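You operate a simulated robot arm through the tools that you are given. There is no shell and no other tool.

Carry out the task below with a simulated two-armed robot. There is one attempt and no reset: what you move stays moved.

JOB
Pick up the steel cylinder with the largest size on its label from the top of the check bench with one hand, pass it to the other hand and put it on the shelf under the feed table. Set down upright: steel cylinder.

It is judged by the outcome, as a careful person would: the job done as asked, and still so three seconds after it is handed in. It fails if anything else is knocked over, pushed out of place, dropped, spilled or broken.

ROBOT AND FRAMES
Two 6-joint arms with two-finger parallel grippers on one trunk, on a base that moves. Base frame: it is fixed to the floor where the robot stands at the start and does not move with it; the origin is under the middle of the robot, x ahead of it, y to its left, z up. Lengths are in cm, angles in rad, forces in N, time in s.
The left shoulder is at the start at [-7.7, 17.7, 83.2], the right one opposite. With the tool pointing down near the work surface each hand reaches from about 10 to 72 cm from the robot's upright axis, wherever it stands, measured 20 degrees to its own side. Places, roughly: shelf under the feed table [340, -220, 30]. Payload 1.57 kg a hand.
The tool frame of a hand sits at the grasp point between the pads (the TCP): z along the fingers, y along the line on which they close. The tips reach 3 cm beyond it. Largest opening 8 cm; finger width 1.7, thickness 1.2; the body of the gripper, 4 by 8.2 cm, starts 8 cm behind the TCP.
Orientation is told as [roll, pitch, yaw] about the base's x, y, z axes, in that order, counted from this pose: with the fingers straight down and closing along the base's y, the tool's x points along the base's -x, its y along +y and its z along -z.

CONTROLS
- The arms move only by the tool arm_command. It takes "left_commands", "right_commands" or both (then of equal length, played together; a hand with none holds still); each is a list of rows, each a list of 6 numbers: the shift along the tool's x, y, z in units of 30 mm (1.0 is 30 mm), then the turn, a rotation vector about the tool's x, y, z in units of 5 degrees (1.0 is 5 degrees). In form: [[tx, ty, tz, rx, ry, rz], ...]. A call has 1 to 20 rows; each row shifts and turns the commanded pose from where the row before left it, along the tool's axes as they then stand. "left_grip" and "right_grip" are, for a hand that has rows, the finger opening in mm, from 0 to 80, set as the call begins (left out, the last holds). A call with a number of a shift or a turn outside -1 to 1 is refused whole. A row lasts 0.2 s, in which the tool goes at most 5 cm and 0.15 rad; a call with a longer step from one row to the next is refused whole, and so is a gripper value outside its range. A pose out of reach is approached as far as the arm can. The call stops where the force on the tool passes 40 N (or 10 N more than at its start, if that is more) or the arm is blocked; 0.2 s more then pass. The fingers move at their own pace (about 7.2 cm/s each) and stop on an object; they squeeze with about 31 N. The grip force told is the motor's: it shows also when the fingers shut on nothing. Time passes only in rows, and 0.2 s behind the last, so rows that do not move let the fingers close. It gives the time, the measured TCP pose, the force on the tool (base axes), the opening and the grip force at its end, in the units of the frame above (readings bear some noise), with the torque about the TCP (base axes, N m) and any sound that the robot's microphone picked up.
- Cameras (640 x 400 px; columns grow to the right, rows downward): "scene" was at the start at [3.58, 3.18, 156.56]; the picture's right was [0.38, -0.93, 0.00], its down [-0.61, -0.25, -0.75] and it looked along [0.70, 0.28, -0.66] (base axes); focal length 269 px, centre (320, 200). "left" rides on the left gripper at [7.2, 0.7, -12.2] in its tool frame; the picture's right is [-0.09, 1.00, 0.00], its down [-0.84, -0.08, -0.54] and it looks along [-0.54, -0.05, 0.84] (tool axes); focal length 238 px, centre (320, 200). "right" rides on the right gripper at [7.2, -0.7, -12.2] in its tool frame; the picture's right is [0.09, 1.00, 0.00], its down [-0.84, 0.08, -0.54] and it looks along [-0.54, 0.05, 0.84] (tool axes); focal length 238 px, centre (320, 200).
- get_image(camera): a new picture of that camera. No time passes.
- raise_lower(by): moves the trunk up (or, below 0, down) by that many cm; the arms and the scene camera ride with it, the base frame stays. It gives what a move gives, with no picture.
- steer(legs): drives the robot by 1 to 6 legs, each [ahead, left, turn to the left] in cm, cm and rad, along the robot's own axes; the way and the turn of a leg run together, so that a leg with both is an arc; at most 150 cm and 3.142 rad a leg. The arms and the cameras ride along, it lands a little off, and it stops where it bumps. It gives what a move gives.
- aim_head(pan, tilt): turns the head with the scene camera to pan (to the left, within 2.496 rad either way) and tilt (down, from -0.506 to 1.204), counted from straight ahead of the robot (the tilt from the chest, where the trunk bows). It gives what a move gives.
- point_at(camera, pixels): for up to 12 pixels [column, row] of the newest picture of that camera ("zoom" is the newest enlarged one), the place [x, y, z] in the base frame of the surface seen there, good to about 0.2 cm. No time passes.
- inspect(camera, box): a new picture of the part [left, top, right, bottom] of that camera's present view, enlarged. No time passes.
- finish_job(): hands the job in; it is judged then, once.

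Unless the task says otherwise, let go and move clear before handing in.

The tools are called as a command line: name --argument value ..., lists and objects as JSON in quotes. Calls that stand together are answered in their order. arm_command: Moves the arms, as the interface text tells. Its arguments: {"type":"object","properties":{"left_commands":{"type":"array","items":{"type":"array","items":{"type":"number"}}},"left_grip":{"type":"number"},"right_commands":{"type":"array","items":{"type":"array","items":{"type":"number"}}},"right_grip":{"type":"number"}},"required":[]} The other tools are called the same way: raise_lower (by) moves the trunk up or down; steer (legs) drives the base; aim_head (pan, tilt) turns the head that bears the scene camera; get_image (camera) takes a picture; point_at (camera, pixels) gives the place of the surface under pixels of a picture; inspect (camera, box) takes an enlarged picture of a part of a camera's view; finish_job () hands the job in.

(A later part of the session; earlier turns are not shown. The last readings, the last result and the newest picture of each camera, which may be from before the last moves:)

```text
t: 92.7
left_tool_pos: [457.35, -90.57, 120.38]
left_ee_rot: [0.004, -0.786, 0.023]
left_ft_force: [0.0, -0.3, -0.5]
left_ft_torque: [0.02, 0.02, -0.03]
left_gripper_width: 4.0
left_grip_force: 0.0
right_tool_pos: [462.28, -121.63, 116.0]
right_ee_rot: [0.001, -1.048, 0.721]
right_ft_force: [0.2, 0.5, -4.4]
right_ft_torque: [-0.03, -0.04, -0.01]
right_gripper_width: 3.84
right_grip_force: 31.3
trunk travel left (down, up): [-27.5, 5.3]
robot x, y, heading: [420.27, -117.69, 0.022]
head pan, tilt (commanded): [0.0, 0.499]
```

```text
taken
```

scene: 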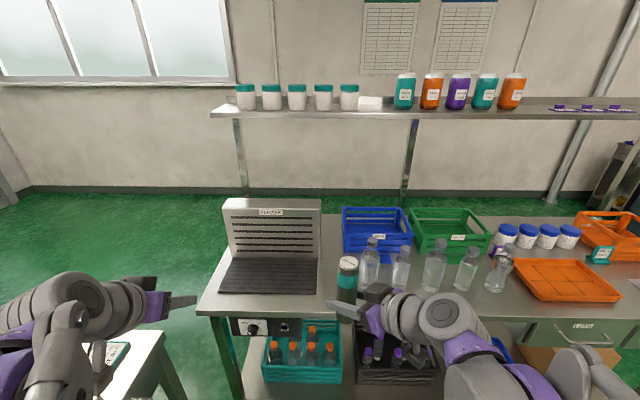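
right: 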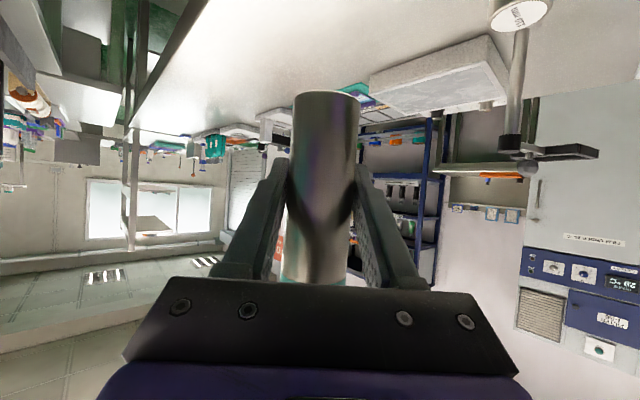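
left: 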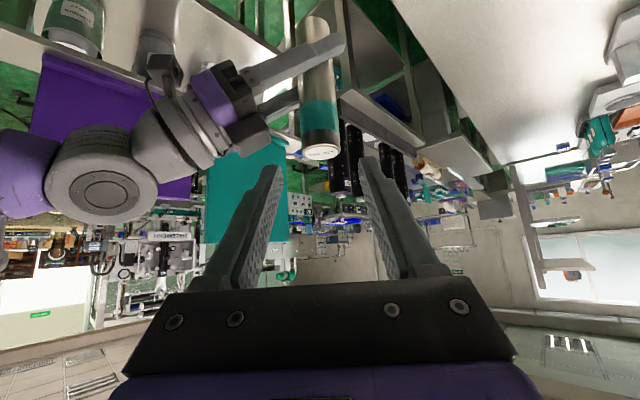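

At (420, −118), hands ~18 cm short of the rack; turning radius of the hands is about 49 cm so it's clear all round. I'll turn right by half of the way first and check.

steer --legs '[[0, 0, -1.57]]'

get_image --camera "scene"

```text
t: 96.9
left_tool_pos: [447.19, -154.62, 120.39]
left_ee_rot: [0.002, -0.787, -1.539]
left_ft_force: [-0.1, -0.6, -0.2]
left_ft_torque: [-0.01, 0.0, -0.01]
left_gripper_width: 4.0
left_grip_force: 0.1
right_tool_pos: [416.2, -159.89, 116.06]
right_ee_rot: [0.0, -1.049, -0.837]
right_ft_force: [-0.8, 0.1, -3.8]
right_ft_torque: [-0.01, 0.05, 0.0]
right_gripper_width: 3.82
right_grip_force: 31.2
trunk travel left (down, up): [-27.5, 5.3]
robot x, y, heading: [420.25, -117.5, -1.538]
head pan, tilt (commanded): [0.0, 0.499]
```

```text
taken
```

scene: 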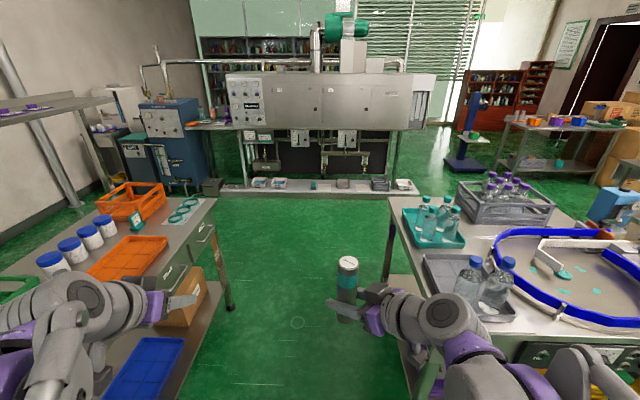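

Facing −y I see the corridor between rack and feed table and open floor beyond. Before entering, I'll look down at my own base to learn its size.

aim_head --pan -1.57 --tilt 1.2

get_image --camera "scene"

aim_head --pan -2.49 --tilt 1.2

get_image --camera "scene"

aim_head --pan 0.0 --tilt 1.2

get_image --camera "scene"

```text
t: 98.5
left_tool_pos: [447.27, -154.68, 120.38]
left_ee_rot: [0.004, -0.787, -1.538]
left_ft_force: [1.1, 0.1, 0.5]
left_ft_torque: [0.01, -0.03, -0.03]
left_gripper_width: 4.02
left_grip_force: 0.1
right_tool_pos: [416.27, -159.86, 115.93]
right_ee_rot: [-0.001, -1.047, -0.837]
right_ft_force: [-0.3, -0.2, -3.7]
right_ft_torque: [0.01, 0.01, -0.02]
right_gripper_width: 3.81
right_grip_force: 30.7
trunk travel left (down, up): [-27.5, 5.3]
robot x, y, heading: [420.03, -117.27, -1.535]
head pan, tilt (commanded): [-1.571, 1.201]
```

```text
taken
```

scene: 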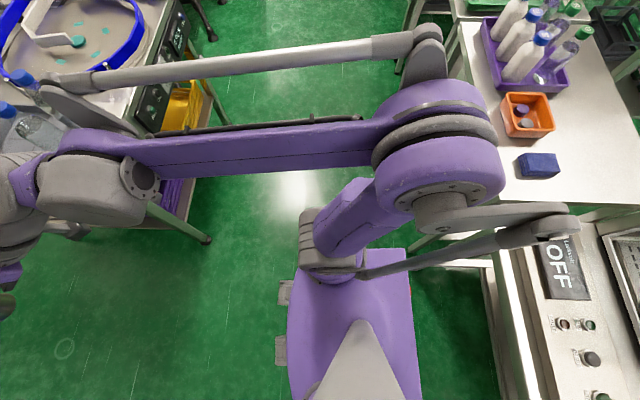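

```text
t: 99.7
left_tool_pos: [447.31, -154.64, 120.27]
left_ee_rot: [0.004, -0.786, -1.538]
left_ft_force: [0.7, 0.5, -0.4]
left_ft_torque: [0.02, -0.01, -0.01]
left_gripper_width: 3.98
left_grip_force: 0.0
right_tool_pos: [416.41, -159.83, 115.9]
right_ee_rot: [-0.001, -1.047, -0.836]
right_ft_force: [0.4, -0.3, -5.1]
right_ft_torque: [-0.02, 0.03, -0.01]
right_gripper_width: 3.8
right_grip_force: 31.4
trunk travel left (down, up): [-27.5, 5.3]
robot x, y, heading: [419.85, -117.48, -1.538]
head pan, tilt (commanded): [-2.491, 1.201]
```

```text
taken
```

scene: 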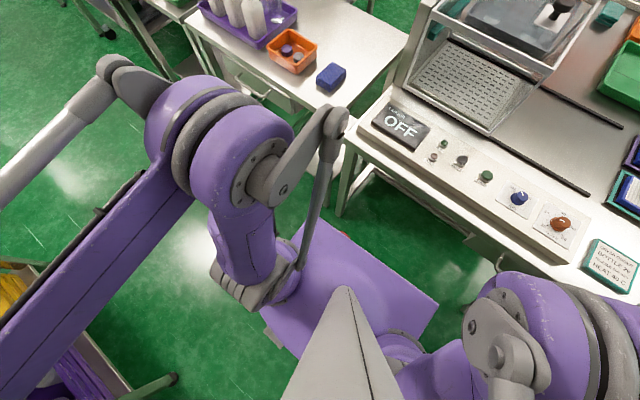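

```text
t: 102.0
left_tool_pos: [447.28, -154.64, 120.36]
left_ee_rot: [0.003, -0.787, -1.538]
left_ft_force: [-0.3, 0.4, -0.7]
left_ft_torque: [-0.04, 0.0, -0.02]
left_gripper_width: 4.03
left_grip_force: 0.0
right_tool_pos: [416.31, -159.84, 115.99]
right_ee_rot: [-0.002, -1.047, -0.837]
right_ft_force: [-0.4, 0.6, -4.4]
right_ft_torque: [0.0, 0.02, 0.0]
right_gripper_width: 3.79
right_grip_force: 30.8
trunk travel left (down, up): [-27.5, 5.3]
robot x, y, heading: [420.02, -117.71, -1.539]
head pan, tilt (commanded): [0.0, 1.201]
```

```text
taken
```

scene: 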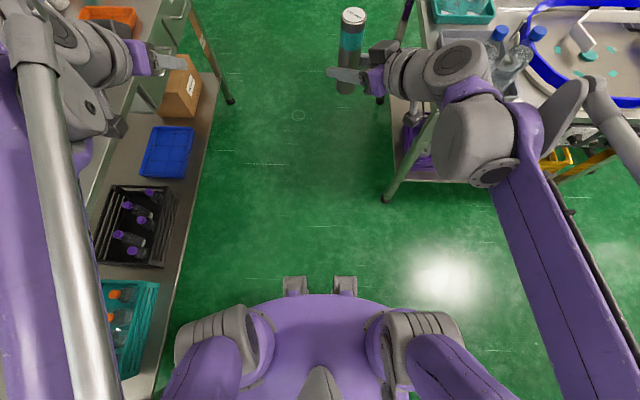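

The head view shows my torso with a back panel; I'll measure where it ends to know the rear extent.

aim_head --pan -2.49 --tilt 1.2

get_image --camera "scene"

point_at --camera "scene" --pixels '[[430, 300], [345, 225], [385, 260], [400, 330], [335, 120], [215, 80], [270, 130], [340, 215], [360, 150], [395, 250], [300, 240], [110, 70]]'

```text
t: 104.3
left_tool_pos: [447.18, -154.63, 120.39]
left_ee_rot: [0.004, -0.787, -1.537]
left_ft_force: [0.5, -0.7, -0.2]
left_ft_torque: [-0.02, 0.04, 0.0]
left_gripper_width: 3.99
left_grip_force: 0.1
right_tool_pos: [416.18, -159.97, 116.03]
right_ee_rot: [-0.001, -1.048, -0.838]
right_ft_force: [-0.2, 0.2, -4.2]
right_ft_torque: [-0.01, 0.02, 0.01]
right_gripper_width: 3.8
right_grip_force: 31.0
trunk travel left (down, up): [-27.5, 5.3]
robot x, y, heading: [419.62, -117.17, -1.536]
head pan, tilt (commanded): [-2.491, 1.201]
```

```text
taken
```

scene: 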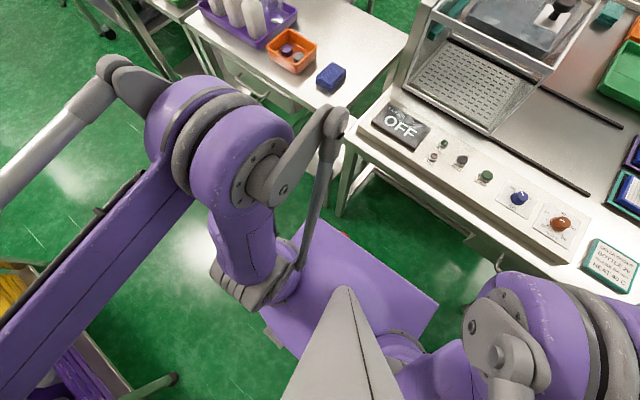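

```text
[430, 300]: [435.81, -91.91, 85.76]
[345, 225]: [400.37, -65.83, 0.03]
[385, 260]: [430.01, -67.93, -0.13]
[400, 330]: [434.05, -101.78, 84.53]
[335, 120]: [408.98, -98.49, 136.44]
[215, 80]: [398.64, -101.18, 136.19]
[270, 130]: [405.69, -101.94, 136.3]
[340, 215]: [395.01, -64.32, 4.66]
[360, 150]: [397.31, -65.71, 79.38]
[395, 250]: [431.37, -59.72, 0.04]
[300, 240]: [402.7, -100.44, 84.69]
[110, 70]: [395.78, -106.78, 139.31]
```

My rear extends only about 26 cm behind the axis, so the 100 cm corridor is ample. I'll finish the turn to face −x.

steer --legs '[[0, 0, -1.6]]'

aim_head --pan 0.0 --tilt 0.7

get_image --camera "scene"

```text
t: 108.6
left_tool_pos: [381.52, -142.86, 120.32]
left_ee_rot: [0.004, -0.788, 3.125]
left_ft_force: [0.9, 0.4, -0.1]
left_ft_torque: [0.03, 0.0, -0.02]
left_gripper_width: 4.0
left_grip_force: 0.1
right_tool_pos: [377.95, -111.67, 115.95]
right_ee_rot: [-0.003, -1.048, -2.458]
right_ft_force: [-0.5, -0.2, -3.6]
right_ft_torque: [0.02, 0.05, 0.0]
right_gripper_width: 3.79
right_grip_force: 31.3
trunk travel left (down, up): [-27.5, 5.3]
robot x, y, heading: [419.85, -117.68, 3.123]
head pan, tilt (commanded): [-2.491, 1.201]
```

```text
t: 110.8
left_tool_pos: [381.5, -142.95, 120.42]
left_ee_rot: [0.002, -0.787, 3.125]
left_ft_force: [0.6, 0.2, 0.4]
left_ft_torque: [0.03, -0.01, 0.0]
left_gripper_width: 4.0
left_grip_force: 0.0
right_tool_pos: [377.87, -111.72, 115.93]
right_ee_rot: [-0.002, -1.049, -2.457]
right_ft_force: [-0.2, 0.0, -3.8]
right_ft_torque: [0.01, -0.02, -0.01]
right_gripper_width: 3.8
right_grip_force: 31.1
trunk travel left (down, up): [-27.5, 5.3]
robot x, y, heading: [419.79, -117.96, 3.125]
head pan, tilt (commanded): [0.0, 0.7]
```

```text
taken
```

scene: 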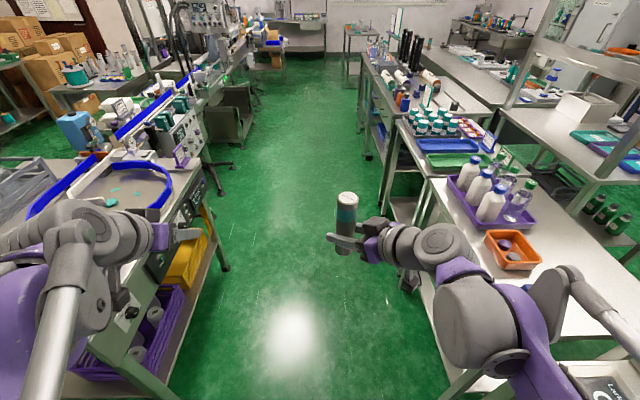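

Facing −x now at (420, −118). I'll back 16 cm to keep the hands off the feed table's edge, then strafe left along the corridor to y≈−245.

steer --legs '[[-16, 0, 0.017], [0, 60, 0]]'

get_image --camera "scene"

```text
t: 117.7
left_tool_pos: [398.21, -204.44, 120.39]
left_ee_rot: [0.003, -0.787, -3.139]
left_ft_force: [0.4, 1.1, -0.8]
left_ft_torque: [0.01, 0.02, -0.01]
left_gripper_width: 4.03
left_grip_force: 0.1
right_tool_pos: [393.96, -173.32, 116.0]
right_ee_rot: [-0.001, -1.047, -2.44]
right_ft_force: [0.0, -0.6, -3.4]
right_ft_torque: [-0.03, -0.06, 0.0]
right_gripper_width: 3.79
right_grip_force: 31.0
trunk travel left (down, up): [-27.5, 5.3]
robot x, y, heading: [436.23, -177.94, -3.144]
head pan, tilt (commanded): [0.0, 0.7]
```

```text
taken
```

scene: 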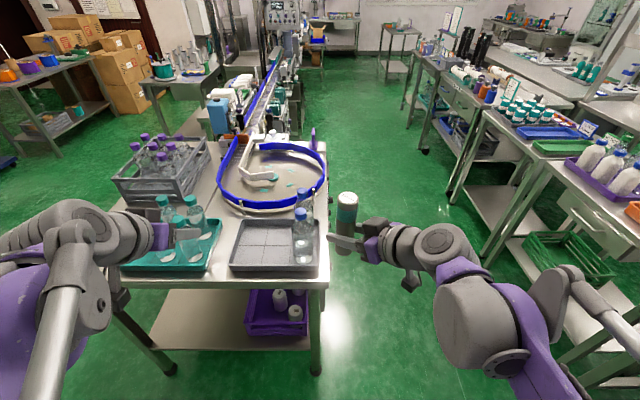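

I see the feed table's end: legs at (168,370) and (316,370), purple crate at the right side of the shelf and the free part at (200,320). I'll continue strafing to y≈−243.

steer --legs '[[0, 65, 0]]'

aim_head --pan 0.0 --tilt 0.85

get_image --camera "scene"

```text
t: 124.0
left_tool_pos: [398.18, -271.05, 120.47]
left_ee_rot: [0.003, -0.787, 3.141]
left_ft_force: [-0.7, -0.6, -0.1]
left_ft_torque: [0.01, -0.01, 0.03]
left_gripper_width: 4.01
left_grip_force: 0.2
right_tool_pos: [394.03, -239.89, 116.01]
right_ee_rot: [-0.003, -1.047, -2.443]
right_ft_force: [-0.1, 0.1, -4.4]
right_ft_torque: [0.01, 0.02, 0.0]
right_gripper_width: 3.81
right_grip_force: 31.0
trunk travel left (down, up): [-27.5, 5.3]
robot x, y, heading: [436.31, -245.1, 3.14]
head pan, tilt (commanded): [0.0, 0.7]
```

```text
t: 124.7
left_tool_pos: [398.05, -271.13, 120.43]
left_ee_rot: [0.005, -0.788, 3.139]
left_ft_force: [0.1, -0.3, 0.3]
left_ft_torque: [0.01, -0.03, -0.02]
left_gripper_width: 4.0
left_grip_force: 0.0
right_tool_pos: [394.07, -239.9, 115.96]
right_ee_rot: [0.0, -1.049, -2.441]
right_ft_force: [-0.8, -0.6, -3.7]
right_ft_torque: [-0.01, 0.01, -0.04]
right_gripper_width: 3.82
right_grip_force: 31.6
trunk travel left (down, up): [-27.5, 5.3]
robot x, y, heading: [436.38, -245.22, 3.14]
head pan, tilt (commanded): [0.0, 0.85]
```

```text
taken
```

scene: 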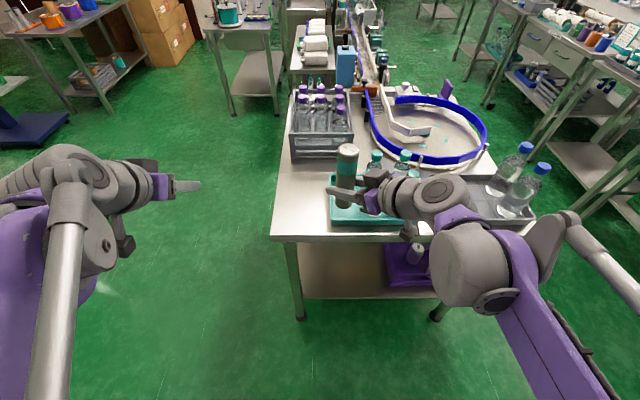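

The shelf's free strip shows at (310–390, 250–295) below the tabletop edge. I'll measure shelf, underside and crate positions from here.

point_at --camera "scene" --pixels '[[300, 318], [437, 318], [310, 295], [350, 295], [380, 297], [330, 260], [370, 260], [392, 262], [405, 285], [280, 240], [400, 240], [350, 275]]'

inspect --camera "scene" --box '[270, 220, 450, 330]'

```text
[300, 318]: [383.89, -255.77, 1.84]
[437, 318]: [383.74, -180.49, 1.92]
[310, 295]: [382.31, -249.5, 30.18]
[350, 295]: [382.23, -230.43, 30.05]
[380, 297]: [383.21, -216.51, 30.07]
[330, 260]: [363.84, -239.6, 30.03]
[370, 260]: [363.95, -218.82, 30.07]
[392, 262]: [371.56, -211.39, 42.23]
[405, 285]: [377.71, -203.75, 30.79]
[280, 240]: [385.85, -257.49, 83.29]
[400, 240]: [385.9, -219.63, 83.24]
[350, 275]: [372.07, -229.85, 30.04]
```

```text
3.56 times, centred on (360, 275) of scene
```

zoom: 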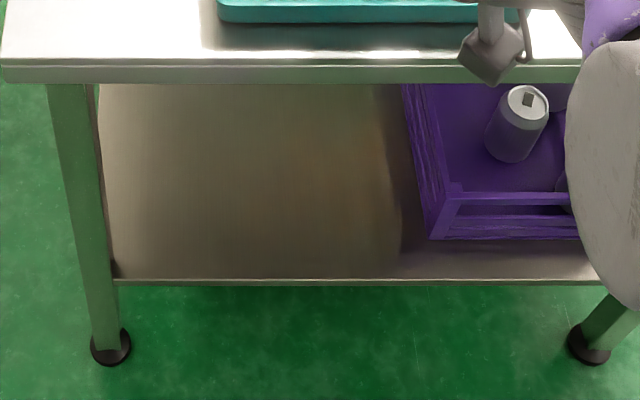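

From here the end-approach would force the arm to fold tightly in the narrow corridor. The free strip borders the table's back edge (y≈−257), so I'll check whether the open floor behind the table (to my left) gives better room.

aim_head --pan 0.9 --tilt 0.6

get_image --camera "scene"

point_at --camera "scene" --pixels '[[100, 200], [200, 200], [300, 200], [400, 200], [500, 200], [150, 130], [250, 120], [350, 150], [450, 150], [300, 100], [420, 120], [560, 200]]'

```text
t: 125.9
left_tool_pos: [398.21, -271.07, 120.32]
left_ee_rot: [0.002, -0.788, 3.14]
left_ft_force: [0.2, 0.1, -0.1]
left_ft_torque: [-0.02, -0.01, -0.02]
left_gripper_width: 4.01
left_grip_force: 0.0
right_tool_pos: [394.06, -239.87, 115.97]
right_ee_rot: [-0.001, -1.047, -2.443]
right_ft_force: [0.0, -0.3, -3.1]
right_ft_torque: [0.03, -0.01, -0.01]
right_gripper_width: 3.8
right_grip_force: 31.1
trunk travel left (down, up): [-27.5, 5.3]
robot x, y, heading: [436.06, -245.32, 3.141]
head pan, tilt (commanded): [0.901, 0.6]
```

```text
taken
```

scene: 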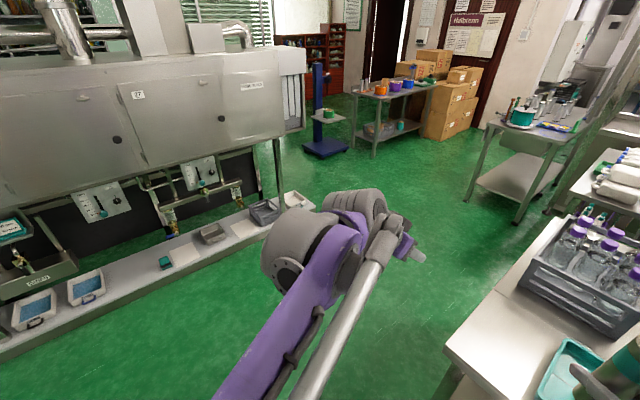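

```text
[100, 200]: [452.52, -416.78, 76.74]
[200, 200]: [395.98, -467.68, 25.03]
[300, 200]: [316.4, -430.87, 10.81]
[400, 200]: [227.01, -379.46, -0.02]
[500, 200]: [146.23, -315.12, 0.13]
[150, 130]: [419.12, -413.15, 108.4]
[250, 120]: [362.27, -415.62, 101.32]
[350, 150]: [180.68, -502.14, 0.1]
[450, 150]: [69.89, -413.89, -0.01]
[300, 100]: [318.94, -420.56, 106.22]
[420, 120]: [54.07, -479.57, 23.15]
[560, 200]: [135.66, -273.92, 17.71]
```

The floor behind the table is open for about 130 cm (machine at y≈−413), so I'll go there: strafe left to y≈−325, then turn right to face +y.

steer --legs '[[0, 80, 0]]'

steer --legs '[[0, 0, -1.571]]'

aim_head --pan 0.4 --tilt 0.75

get_image --camera "scene"

```text
t: 133.4
left_tool_pos: [398.29, -352.15, 120.27]
left_ee_rot: [0.004, -0.786, -3.142]
left_ft_force: [-0.8, 0.7, 1.5]
left_ft_torque: [0.0, 0.01, -0.01]
left_gripper_width: 4.01
left_grip_force: 0.1
right_tool_pos: [393.98, -320.91, 115.95]
right_ee_rot: [-0.002, -1.048, -2.441]
right_ft_force: [0.6, 0.2, -4.4]
right_ft_torque: [-0.02, -0.01, -0.01]
right_gripper_width: 3.81
right_grip_force: 30.8
trunk travel left (down, up): [-27.5, 5.3]
robot x, y, heading: [436.58, -325.72, -3.138]
head pan, tilt (commanded): [0.901, 0.6]
```

```text
t: 137.7
left_tool_pos: [412.22, -286.51, 120.37]
left_ee_rot: [0.004, -0.788, 1.516]
left_ft_force: [0.6, 0.1, 0.9]
left_ft_torque: [-0.01, 0.05, 0.02]
left_gripper_width: 4.01
left_grip_force: 0.0
right_tool_pos: [443.65, -284.15, 116.06]
right_ee_rot: [-0.003, -1.048, 2.218]
right_ft_force: [-0.7, -1.2, -3.8]
right_ft_torque: [-0.04, -0.01, -0.01]
right_gripper_width: 3.79
right_grip_force: 30.8
trunk travel left (down, up): [-27.5, 5.3]
robot x, y, heading: [436.58, -326.02, 1.516]
head pan, tilt (commanded): [0.901, 0.6]
```

```text
t: 138.7
left_tool_pos: [412.35, -286.65, 120.34]
left_ee_rot: [0.004, -0.788, 1.516]
left_ft_force: [-0.2, 0.2, 0.3]
left_ft_torque: [-0.01, 0.07, 0.0]
left_gripper_width: 3.99
left_grip_force: 0.1
right_tool_pos: [443.68, -284.21, 115.95]
right_ee_rot: [-0.001, -1.046, 2.216]
right_ft_force: [-0.8, 0.6, -4.0]
right_ft_torque: [0.0, 0.03, 0.01]
right_gripper_width: 3.77
right_grip_force: 30.7
trunk travel left (down, up): [-27.5, 5.3]
robot x, y, heading: [436.35, -326.01, 1.515]
head pan, tilt (commanded): [0.4, 0.75]
```

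```text
taken
```

scene: 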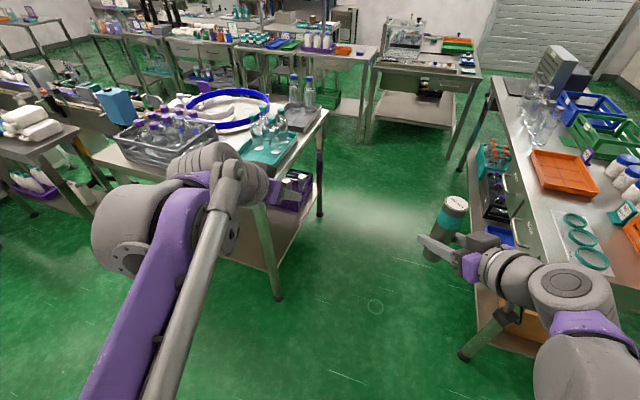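

Robot at (436, −326) heading 1.516. The right grip width reads slightly smaller (3.77 cm), so I'll check the cylinder in hand.

get_image --camera "right"

inspect --camera "scene" --box '[390, 170, 560, 300]'

point_at --camera "right" --pixels '[[325, 110], [322, 150], [318, 190], [314, 240], [312, 265], [295, 150], [350, 150]]'

```text
taken
```

right: 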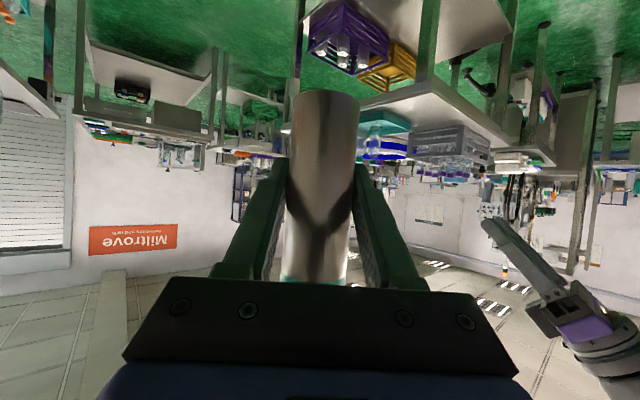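

```text
3.08 times, centred on (475, 235) of scene
```

zoom: 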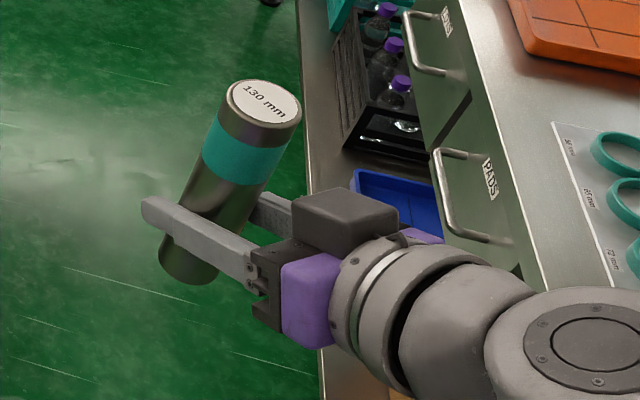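

```text
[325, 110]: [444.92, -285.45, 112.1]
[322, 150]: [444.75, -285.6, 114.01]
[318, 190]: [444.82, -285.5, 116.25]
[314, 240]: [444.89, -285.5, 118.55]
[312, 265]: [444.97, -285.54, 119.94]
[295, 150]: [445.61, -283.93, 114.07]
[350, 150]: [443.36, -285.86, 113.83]
```

The cylinder's face is vertical over z 112–120, so it's still upright and held well. I'll check what lies to the left behind the table before strafing there.

point_at --camera "scene" --pixels '[[75, 130], [85, 205], [30, 125], [40, 190], [40, 240], [20, 340], [95, 160], [255, 205], [100, 155], [278, 298], [240, 270], [60, 150]]'

aim_head --pan 1.0 --tilt 0.75

get_image --camera "scene"

```text
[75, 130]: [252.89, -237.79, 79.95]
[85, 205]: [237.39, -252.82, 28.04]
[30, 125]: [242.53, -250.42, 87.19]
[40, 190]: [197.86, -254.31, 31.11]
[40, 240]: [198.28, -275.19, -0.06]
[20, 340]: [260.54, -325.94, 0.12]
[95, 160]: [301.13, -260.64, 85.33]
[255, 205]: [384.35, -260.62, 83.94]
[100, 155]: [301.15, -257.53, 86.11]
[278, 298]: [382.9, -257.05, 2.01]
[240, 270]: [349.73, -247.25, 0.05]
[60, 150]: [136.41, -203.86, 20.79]
```

```text
t: 139.7
left_tool_pos: [412.26, -286.56, 120.33]
left_ee_rot: [0.004, -0.789, 1.516]
left_ft_force: [-0.4, -0.1, 0.0]
left_ft_torque: [-0.01, -0.01, -0.01]
left_gripper_width: 4.02
left_grip_force: 0.0
right_tool_pos: [443.77, -284.1, 116.06]
right_ee_rot: [-0.002, -1.046, 2.216]
right_ft_force: [0.3, 0.2, -4.3]
right_ft_torque: [-0.01, -0.01, -0.01]
right_gripper_width: 3.81
right_grip_force: 30.9
trunk travel left (down, up): [-27.5, 5.3]
robot x, y, heading: [436.23, -326.18, 1.516]
head pan, tilt (commanded): [1.0, 0.75]
```

```text
taken
```

scene: 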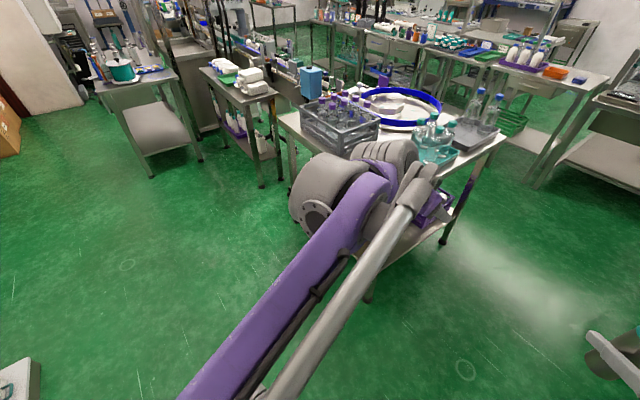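

Open floor all the way. I'll correct the heading and shift left 92 cm and back 12 cm to about (344, −338).

steer --legs '[[0, 0, 0.055], [-12, 92, 0]]'

aim_head --pan 0.0 --tilt 0.8

get_image --camera "scene"

```text
t: 148.6
left_tool_pos: [317.51, -299.64, 120.42]
left_ee_rot: [0.004, -0.789, 1.562]
left_ft_force: [-0.5, 0.5, 0.4]
left_ft_torque: [0.03, 0.01, -0.01]
left_gripper_width: 3.99
left_grip_force: 0.1
right_tool_pos: [348.62, -295.79, 116.07]
right_ee_rot: [-0.003, -1.048, 2.263]
right_ft_force: [-0.4, 0.2, -4.1]
right_ft_torque: [0.04, 0.01, 0.0]
right_gripper_width: 3.8
right_grip_force: 31.0
trunk travel left (down, up): [-27.5, 5.3]
robot x, y, heading: [342.84, -338.23, 1.562]
head pan, tilt (commanded): [1.0, 0.75]
```

```text
t: 149.9
left_tool_pos: [317.37, -299.71, 120.36]
left_ee_rot: [0.002, -0.787, 1.562]
left_ft_force: [0.2, -0.4, 0.2]
left_ft_torque: [0.01, 0.01, -0.02]
left_gripper_width: 3.99
left_grip_force: 0.0
right_tool_pos: [348.62, -295.7, 115.87]
right_ee_rot: [-0.003, -1.046, 2.262]
right_ft_force: [0.1, 0.4, -4.8]
right_ft_torque: [-0.01, 0.01, 0.02]
right_gripper_width: 3.79
right_grip_force: 30.8
trunk travel left (down, up): [-27.5, 5.3]
robot x, y, heading: [343.56, -338.1, 1.562]
head pan, tilt (commanded): [0.0, 0.799]
```

```text
taken
```

scene: 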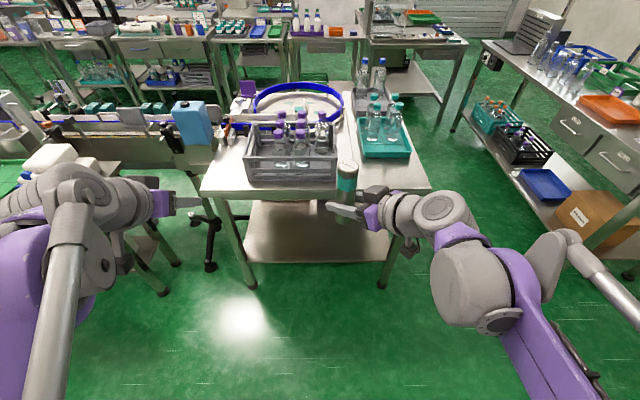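

The shelf's free half is directly ahead (pixels 250–385 × 200–262), with legs at (250,285) and (385,285). I'll yaw the right hand back to about 10° so it goes in straight, then lower the trunk.

arm_command --right_commands '[[0, 0, 0, 0.866, 0, 0.5], [0, 0, 0, 0.866, 0, 0.5], [0, 0, 0, 0.866, 0, 0.5], [0, 0, 0, 0.866, 0, 0.5], [0, 0, 0, 0.866, 0, 0.5], [0, 0, 0, 0.866, 0, 0.5], [0, 0, 0, 0, 0, 0]]'

raise_lower --by -27.3

get_image --camera "scene"

point_at --camera "scene" --pixels '[[320, 200], [280, 240], [350, 250], [250, 285], [385, 285], [210, 190], [420, 190], [320, 260]]'

```text
t: 151.5
left_tool_pos: [317.4, -299.71, 120.36]
left_ee_rot: [0.004, -0.789, 1.563]
left_ft_force: [0.4, -0.2, 0.6]
left_ft_torque: [-0.01, -0.01, -0.05]
left_gripper_width: 3.99
left_grip_force: 0.0
right_tool_pos: [348.57, -295.84, 115.97]
right_ee_rot: [-0.002, -1.047, 1.738]
right_ft_force: [-1.0, -0.1, -4.2]
right_ft_torque: [0.02, -0.01, -0.01]
right_gripper_width: 3.8
right_grip_force: 31.3
trunk travel left (down, up): [-27.5, 5.3]
robot x, y, heading: [343.15, -338.14, 1.564]
head pan, tilt (commanded): [0.0, 0.799]
```

```text
t: 154.2
left_tool_pos: [317.36, -299.75, 93.09]
left_ee_rot: [0.004, -0.788, 1.562]
left_ft_force: [0.5, 0.0, -0.7]
left_ft_torque: [0.01, 0.0, 0.01]
left_gripper_width: 4.01
left_grip_force: 0.0
right_tool_pos: [348.62, -295.79, 88.7]
right_ee_rot: [-0.003, -1.046, 1.739]
right_ft_force: [-0.8, 0.3, -5.0]
right_ft_torque: [-0.02, -0.01, 0.0]
right_gripper_width: 3.79
right_grip_force: 31.2
trunk travel left (down, up): [-0.2, 32.6]
robot x, y, heading: [343.1, -338.07, 1.564]
head pan, tilt (commanded): [0.0, 0.799]
```

```text
taken
```

scene: 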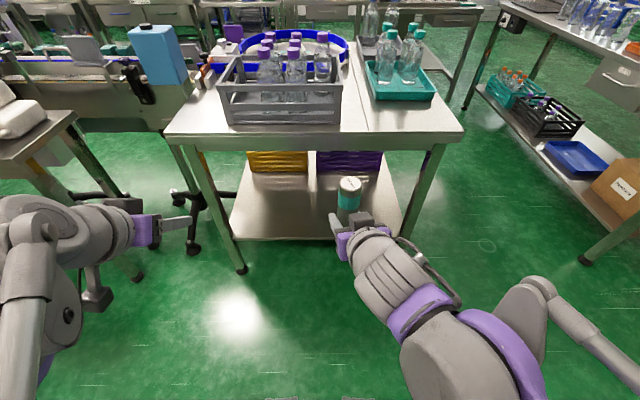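

```text
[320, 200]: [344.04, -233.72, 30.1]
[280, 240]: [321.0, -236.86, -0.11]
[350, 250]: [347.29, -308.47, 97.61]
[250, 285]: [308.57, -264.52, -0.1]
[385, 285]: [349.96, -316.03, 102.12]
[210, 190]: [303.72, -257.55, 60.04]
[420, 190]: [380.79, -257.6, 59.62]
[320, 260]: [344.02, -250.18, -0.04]
```

Both crates now show at the back of the shelf and the near half is empty. I'll extend the right hand forward to y≈−278 (still outside the table edge at y −260), then bring it down.

arm_command --right_commands '[[-0.243, -0.094, 0.42, 0, 0, 0], [-0.486, -0.187, 0.841, 0, 0, 0], [-0.486, -0.187, 0.841, 0, 0, 0], [-0.486, -0.187, 0.841, 0, 0, 0], [-0.486, -0.187, 0.841, 0, 0, 0], [-0.486, -0.187, 0.841, 0, 0, 0], [-0.243, -0.094, 0.42, 0, 0, 0], [0, 0, 0, 0, 0, 0]]'

arm_command --right_commands '[[0.4, 0, 0.23, 0, 0, 0], [0.849, 0, 0.49, 0, 0, 0], [0.849, 0, 0.49, 0, 0, 0], [0.849, 0, 0.49, 0, 0, 0], [0.849, 0, 0.49, 0, 0, 0], [0.849, 0, 0.49, 0, 0, 0], [0.849, 0, 0.49, 0, 0, 0], [0.849, 0, 0.49, 0, 0, 0], [0.4, 0, 0.23, 0, 0, 0], [0, 0, 0, 0, 0, 0]]'

get_image --camera "scene"

```text
t: 156.1
left_tool_pos: [317.44, -299.66, 93.04]
left_ee_rot: [0.003, -0.787, 1.562]
left_ft_force: [-0.2, -0.6, -0.6]
left_ft_torque: [0.0, -0.01, 0.02]
left_gripper_width: 4.0
left_grip_force: 0.1
right_tool_pos: [348.78, -277.81, 88.6]
right_ee_rot: [-0.001, -1.048, 1.738]
right_ft_force: [0.6, -0.1, -4.8]
right_ft_torque: [0.02, 0.03, 0.01]
right_gripper_width: 3.81
right_grip_force: 31.0
trunk travel left (down, up): [-0.2, 32.6]
robot x, y, heading: [343.22, -337.94, 1.564]
head pan, tilt (commanded): [0.0, 0.799]
```

```text
t: 158.2
left_tool_pos: [317.43, -299.68, 93.1]
left_ee_rot: [0.004, -0.787, 1.562]
left_ft_force: [0.6, 0.1, 0.0]
left_ft_torque: [-0.01, -0.01, -0.01]
left_gripper_width: 4.03
left_grip_force: 0.0
right_tool_pos: [349.05, -277.83, 65.12]
right_ee_rot: [-0.001, -1.047, 1.738]
right_ft_force: [0.2, 0.1, -3.7]
right_ft_torque: [-0.02, -0.02, 0.04]
right_gripper_width: 3.78
right_grip_force: 31.1
trunk travel left (down, up): [-0.2, 32.6]
robot x, y, heading: [343.01, -337.68, 1.562]
head pan, tilt (commanded): [0.0, 0.799]
```

```text
taken
```

scene: 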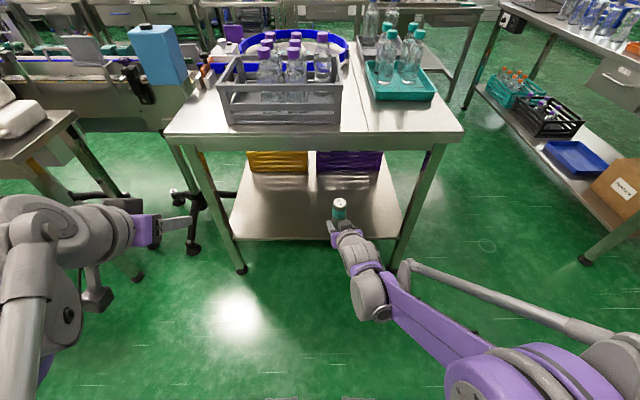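

The hand is down to z=65 with all clear. I'll lower further to z≈39.5 so the cylinder's bottom passes ~4.5 cm above the shelf.

arm_command --right_commands '[[0.4, 0, 0.231, 0, 0, 0], [0.818, 0, 0.472, 0, 0, 0], [0.818, 0, 0.472, 0, 0, 0], [0.818, 0, 0.472, 0, 0, 0], [0.818, 0, 0.472, 0, 0, 0], [0.818, 0, 0.472, 0, 0, 0], [0.818, 0, 0.472, 0, 0, 0], [0.818, 0, 0.472, 0, 0, 0], [0.818, 0, 0.472, 0, 0, 0], [0.4, 0, 0.231, 0, 0, 0], [0, 0, 0, 0, 0, 0]]'

get_image --camera "scene"

get_image --camera "right"

```text
t: 160.7
left_tool_pos: [317.5, -299.66, 93.07]
left_ee_rot: [0.005, -0.788, 1.562]
left_ft_force: [0.9, 0.8, 0.7]
left_ft_torque: [-0.01, 0.02, 0.04]
left_gripper_width: 4.01
left_grip_force: 0.1
right_tool_pos: [349.17, -277.75, 40.03]
right_ee_rot: [-0.002, -1.046, 1.738]
right_ft_force: [0.0, 0.0, -4.3]
right_ft_torque: [0.03, 0.0, -0.01]
right_gripper_width: 3.76
right_grip_force: 30.5
trunk travel left (down, up): [-0.2, 32.6]
robot x, y, heading: [343.24, -337.69, 1.566]
head pan, tilt (commanded): [0.0, 0.799]
```

```text
taken
```

scene: 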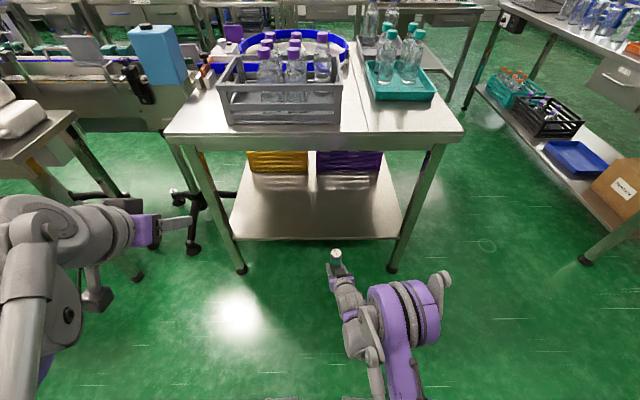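

```text
taken
```

right: 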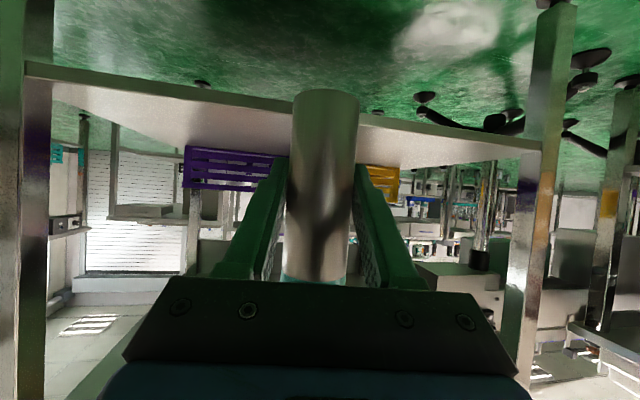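

The hand is at (349, −278, 40). Before driving forward I'll measure where the elbow (scene (405,310)) stands versus the table edge.

point_at --camera "scene" --pixels '[[385, 295], [410, 285], [435, 290], [440, 275], [400, 330], [355, 320], [340, 290], [336, 258], [375, 355], [420, 320], [345, 275], [360, 345]]'

inspect --camera "scene" --box '[280, 220, 480, 400]'

```text
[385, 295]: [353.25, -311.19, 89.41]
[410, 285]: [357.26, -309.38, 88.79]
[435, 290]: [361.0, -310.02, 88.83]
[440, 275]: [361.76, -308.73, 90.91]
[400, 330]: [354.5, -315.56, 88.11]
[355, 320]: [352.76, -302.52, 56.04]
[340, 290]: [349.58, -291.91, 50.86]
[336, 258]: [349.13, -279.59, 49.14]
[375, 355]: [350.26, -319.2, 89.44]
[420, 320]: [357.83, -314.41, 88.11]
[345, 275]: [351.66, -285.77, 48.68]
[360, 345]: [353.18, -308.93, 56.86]
```

```text
2.22 times, centred on (380, 310) of scene
```

zoom: 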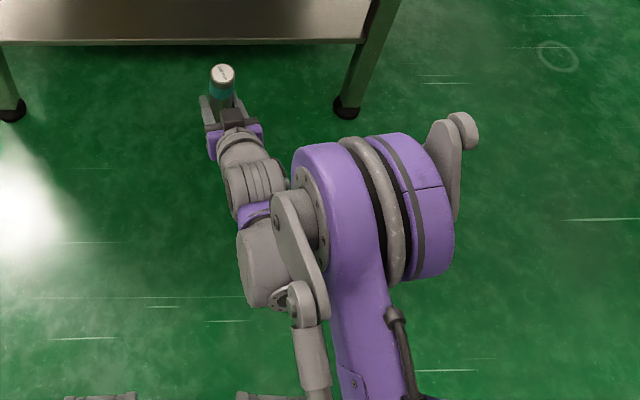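

The elbow front is about 25–28 cm behind the cylinder, so driving in ~33 cm keeps it clear of the tabletop edge (y −260.6). The left hand would come near that edge too, so I'll first pull it back and up.

arm_command --left_commands '[[-0.141, 0, -0.8, 0, 0, 0], [-0.141, 0, -0.8, 0, 0, 0], [-0.141, 0, -0.8, 0, 0, 0], [-0.141, 0, -0.8, 0, 0, 0], [-0.141, 0, -0.8, 0, 0, 0], [0, 0, 0, 0, 0, 0]]'

get_image --camera "scene"

point_at --camera "scene" --pixels '[[300, 236], [300, 241], [380, 234], [320, 137], [320, 147], [320, 152], [200, 137], [400, 180], [340, 215], [270, 170], [340, 168], [300, 210]]'

```text
t: 162.1
left_tool_pos: [317.35, -306.74, 103.03]
left_ee_rot: [0.005, -0.789, 1.563]
left_ft_force: [-0.9, 0.6, -0.3]
left_ft_torque: [0.0, -0.02, -0.02]
left_gripper_width: 3.99
left_grip_force: 0.0
right_tool_pos: [349.18, -277.84, 40.17]
right_ee_rot: [-0.001, -1.047, 1.738]
right_ft_force: [0.3, 0.2, -3.3]
right_ft_torque: [-0.01, 0.01, 0.01]
right_gripper_width: 3.77
right_grip_force: 31.2
trunk travel left (down, up): [-0.2, 32.6]
robot x, y, heading: [343.34, -338.0, 1.56]
head pan, tilt (commanded): [0.0, 0.799]
```

```text
taken
```

scene: 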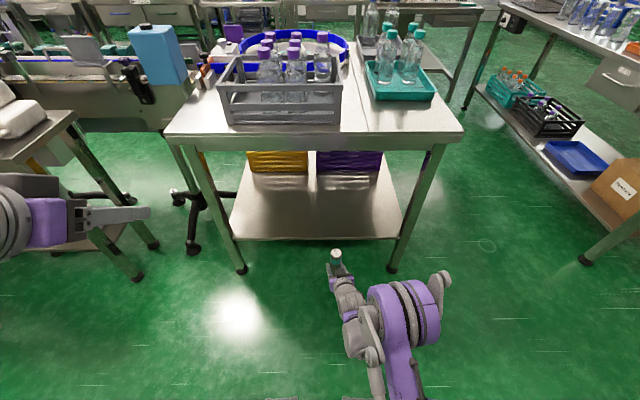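

```text
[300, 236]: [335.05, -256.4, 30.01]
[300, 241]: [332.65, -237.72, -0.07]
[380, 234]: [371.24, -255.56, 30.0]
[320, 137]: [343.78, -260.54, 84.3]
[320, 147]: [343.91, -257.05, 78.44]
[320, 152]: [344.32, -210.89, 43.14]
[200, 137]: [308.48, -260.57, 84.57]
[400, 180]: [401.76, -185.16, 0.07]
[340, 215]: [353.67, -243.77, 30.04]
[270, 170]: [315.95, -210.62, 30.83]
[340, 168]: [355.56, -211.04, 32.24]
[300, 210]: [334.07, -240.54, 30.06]
```

Shelf edge is at y≈−257, crates begin at y≈−211; target y≈−243 is mid-strip. I'll drive ahead 34 cm.

steer --legs '[[20, 0, 0]]'

get_image --camera "scene"

get_image --camera "right"

```text
t: 163.6
left_tool_pos: [317.57, -287.36, 103.04]
left_ee_rot: [0.002, -0.788, 1.559]
left_ft_force: [-0.4, -0.4, 0.2]
left_ft_torque: [0.0, -0.01, 0.03]
left_gripper_width: 4.02
left_grip_force: 0.0
right_tool_pos: [349.51, -258.53, 40.11]
right_ee_rot: [-0.002, -1.047, 1.738]
right_ft_force: [-0.4, 0.0, -3.2]
right_ft_torque: [0.01, -0.02, 0.02]
right_gripper_width: 3.78
right_grip_force: 31.5
trunk travel left (down, up): [-0.2, 32.6]
robot x, y, heading: [342.71, -318.83, 1.558]
head pan, tilt (commanded): [0.0, 0.799]
```

```text
taken
```

scene: 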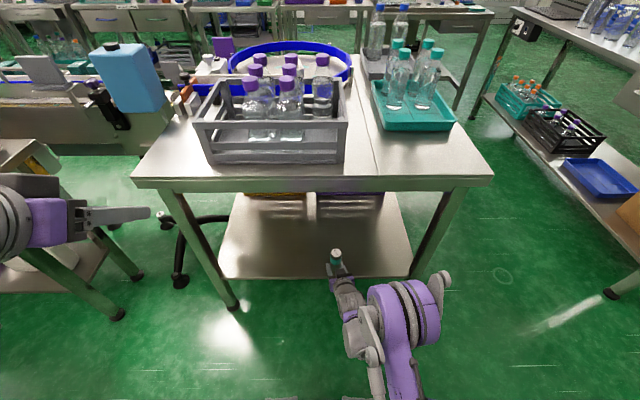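

```text
taken
```

right: 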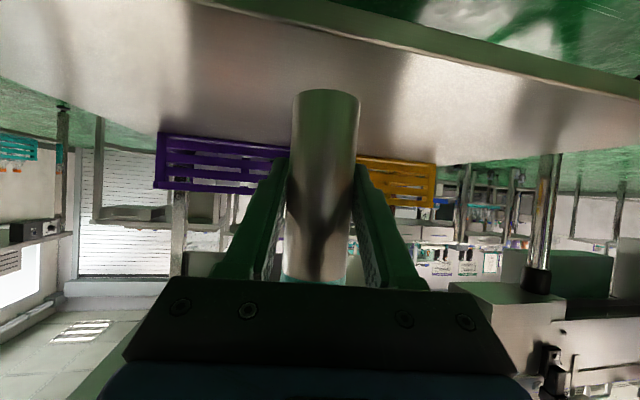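

Halfway in and clear: cylinder at y=−258.5 above the shelf edge, crates well ahead. I'll drive in another 15 cm.

steer --legs '[[15, 0, 0]]'

get_image --camera "scene"

get_image --camera "right"

```text
t: 165.0
left_tool_pos: [317.86, -272.32, 103.08]
left_ee_rot: [0.003, -0.788, 1.557]
left_ft_force: [0.3, 0.1, 0.0]
left_ft_torque: [0.01, -0.01, 0.0]
left_gripper_width: 4.0
left_grip_force: 0.0
right_tool_pos: [349.83, -243.67, 40.15]
right_ee_rot: [-0.001, -1.046, 1.733]
right_ft_force: [0.4, 0.2, -4.4]
right_ft_torque: [-0.01, -0.02, 0.01]
right_gripper_width: 3.8
right_grip_force: 30.8
trunk travel left (down, up): [-0.2, 32.6]
robot x, y, heading: [343.49, -304.19, 1.554]
head pan, tilt (commanded): [0.0, 0.799]
```

```text
taken
```

scene: 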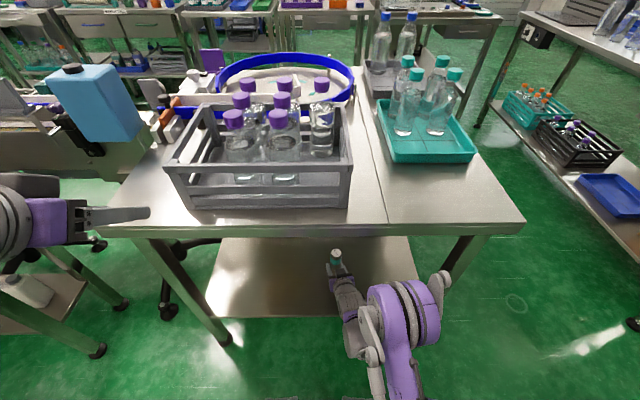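

```text
taken
```

right: 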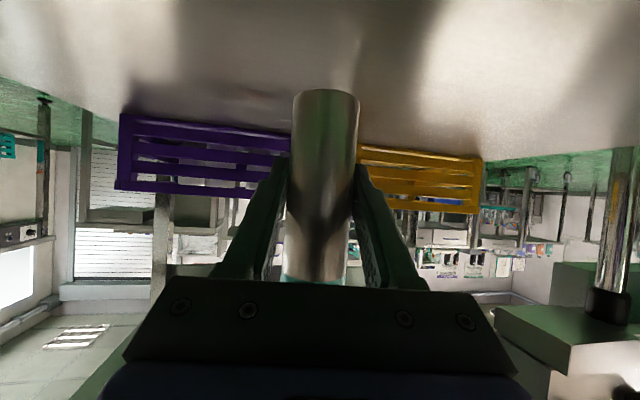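

Cylinder is over the shelf at (349.8, −243.7). I'll verify it's vertical and measure the gap beneath before lowering.

point_at --camera "right" --pixels '[[327, 94], [326, 100], [323, 130], [320, 170], [316, 220], [313, 260], [300, 120], [350, 120], [326, 80], [326, 40]]'

inspect --camera "scene" --box '[280, 220, 420, 330]'

```text
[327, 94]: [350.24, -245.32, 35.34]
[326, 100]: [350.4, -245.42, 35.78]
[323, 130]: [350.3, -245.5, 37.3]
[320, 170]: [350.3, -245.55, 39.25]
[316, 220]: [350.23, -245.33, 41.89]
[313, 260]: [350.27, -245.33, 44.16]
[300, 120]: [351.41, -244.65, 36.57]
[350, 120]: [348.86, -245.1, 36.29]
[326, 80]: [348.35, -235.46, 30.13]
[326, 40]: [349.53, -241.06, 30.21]
```

```text
3.64 times, centred on (350, 275) of scene
```

zoom: 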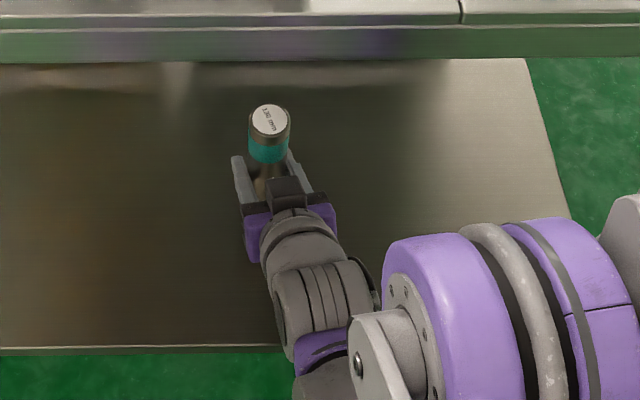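

The cylinder's face is vertical within measurement noise, bottom at ≈35.2, shelf at ≈30.1. I'll lower 4.5 cm, then feel for contact in small steps.

arm_command --right_commands '[[0.3, 0, 0.173, 0, 0, 0], [0.433, 0, 0.25, 0, 0, 0], [0.35, 0, 0.202, 0, 0, 0], [0.2, 0, 0.115, 0, 0, 0], [0, 0, 0, 0, 0, 0]]'

get_image --camera "right"

point_at --camera "right" --pixels '[[327, 96], [324, 130], [316, 230], [326, 80], [326, 60]]'

```text
t: 166.2
left_tool_pos: [317.84, -272.39, 103.04]
left_ee_rot: [0.004, -0.787, 1.558]
left_ft_force: [-0.5, -0.2, -0.3]
left_ft_torque: [0.01, -0.01, 0.03]
left_gripper_width: 4.0
left_grip_force: 0.1
right_tool_pos: [349.68, -243.69, 35.52]
right_ee_rot: [-0.001, -1.047, 1.737]
right_ft_force: [-0.2, 0.1, -3.6]
right_ft_torque: [-0.01, -0.01, 0.0]
right_gripper_width: 3.77
right_grip_force: 31.5
trunk travel left (down, up): [-0.2, 32.6]
robot x, y, heading: [343.57, -303.38, 1.556]
head pan, tilt (commanded): [0.0, 0.799]
```

```text
taken
```

right: 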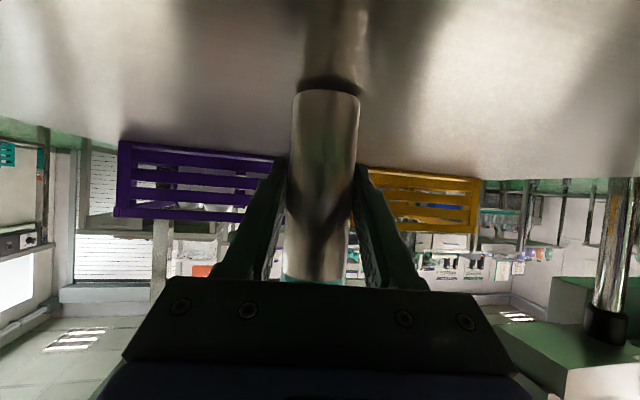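

```text
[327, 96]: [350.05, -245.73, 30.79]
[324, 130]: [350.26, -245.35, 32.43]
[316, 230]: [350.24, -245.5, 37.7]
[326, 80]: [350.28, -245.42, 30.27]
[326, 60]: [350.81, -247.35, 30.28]
```

About half a centimetre remains. I'll creep down in small steps and watch the force.

arm_command --right_commands '[[0.0433, 0, 0.025, 0, 0, 0], [0.0433, 0, 0.025, 0, 0, 0], [0, 0, 0, 0, 0, 0]]'

```text
t: 167.0
left_tool_pos: [317.81, -272.32, 103.02]
left_ee_rot: [0.003, -0.787, 1.559]
left_ft_force: [-0.5, 0.3, -0.3]
left_ft_torque: [-0.02, 0.0, 0.02]
left_gripper_width: 4.0
left_grip_force: 0.1
right_tool_pos: [349.74, -243.68, 35.24]
right_ee_rot: [-0.001, -1.047, 1.737]
right_ft_force: [-0.4, -0.3, -3.8]
right_ft_torque: [0.02, 0.0, 0.02]
right_gripper_width: 3.83
right_grip_force: 30.7
trunk travel left (down, up): [-0.2, 32.6]
robot x, y, heading: [343.0, -303.83, 1.558]
head pan, tilt (commanded): [0.0, 0.799]
```

Force still shows the full weight (−3.8 N), so no contact yet; a little lower.

arm_command --right_commands '[[0.0433, 0, 0.025, 0, 0, 0], [0, 0, 0, 0, 0, 0]]'

arm_command --right_commands '[[0.03, 0, 0.0173, 0, 0, 0], [0, 0, 0, 0, 0, 0]]'

```text
t: 167.6
left_tool_pos: [317.87, -272.38, 103.02]
left_ee_rot: [0.005, -0.788, 1.558]
left_ft_force: [0.0, 0.7, -0.7]
left_ft_torque: [-0.02, 0.02, -0.03]
left_gripper_width: 3.99
left_grip_force: 0.1
right_tool_pos: [349.85, -243.63, 35.24]
right_ee_rot: [-0.003, -1.046, 1.736]
right_ft_force: [-1.5, -0.3, -1.7]
right_ft_torque: [0.07, 0.08, 0.01]
right_gripper_width: 3.78
right_grip_force: 30.9
trunk travel left (down, up): [-0.2, 32.6]
robot x, y, heading: [343.29, -303.74, 1.556]
head pan, tilt (commanded): [0.0, 0.799]
```

```text
t: 168.2
left_tool_pos: [317.84, -272.45, 103.06]
left_ee_rot: [0.004, -0.789, 1.559]
left_ft_force: [-0.8, 0.4, 0.1]
left_ft_torque: [-0.01, -0.01, -0.03]
left_gripper_width: 4.0
left_grip_force: 0.1
right_tool_pos: [349.69, -243.73, 35.24]
right_ee_rot: [-0.002, -1.051, 1.735]
right_ft_force: [-0.6, -4.3, 13.1]
right_ft_torque: [-0.44, 0.14, 0.03]
right_gripper_width: 3.81
right_grip_force: 30.9
trunk travel left (down, up): [-0.2, 32.6]
robot x, y, heading: [343.74, -303.75, 1.557]
head pan, tilt (commanded): [0.0, 0.799]
```

Contact is made (force +13 N up). I'll relieve the press slightly, then open the fingers.

arm_command --right_commands '[[-0.0173, 0, -0.01, 0, 0, 0], [0, 0, 0, 0, 0, 0]]'

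```text
t: 168.8
left_tool_pos: [317.73, -272.45, 103.09]
left_ee_rot: [0.002, -0.789, 1.558]
left_ft_force: [0.1, -0.1, 0.2]
left_ft_torque: [0.0, -0.03, -0.02]
left_gripper_width: 4.01
left_grip_force: 0.0
right_tool_pos: [349.83, -243.5, 35.24]
right_ee_rot: [-0.002, -1.049, 1.735]
right_ft_force: [-2.6, 3.8, 10.3]
right_ft_torque: [0.22, 0.24, 0.0]
right_gripper_width: 3.79
right_grip_force: 31.0
trunk travel left (down, up): [-0.2, 32.6]
robot x, y, heading: [343.65, -304.03, 1.558]
head pan, tilt (commanded): [0.0, 0.799]
```

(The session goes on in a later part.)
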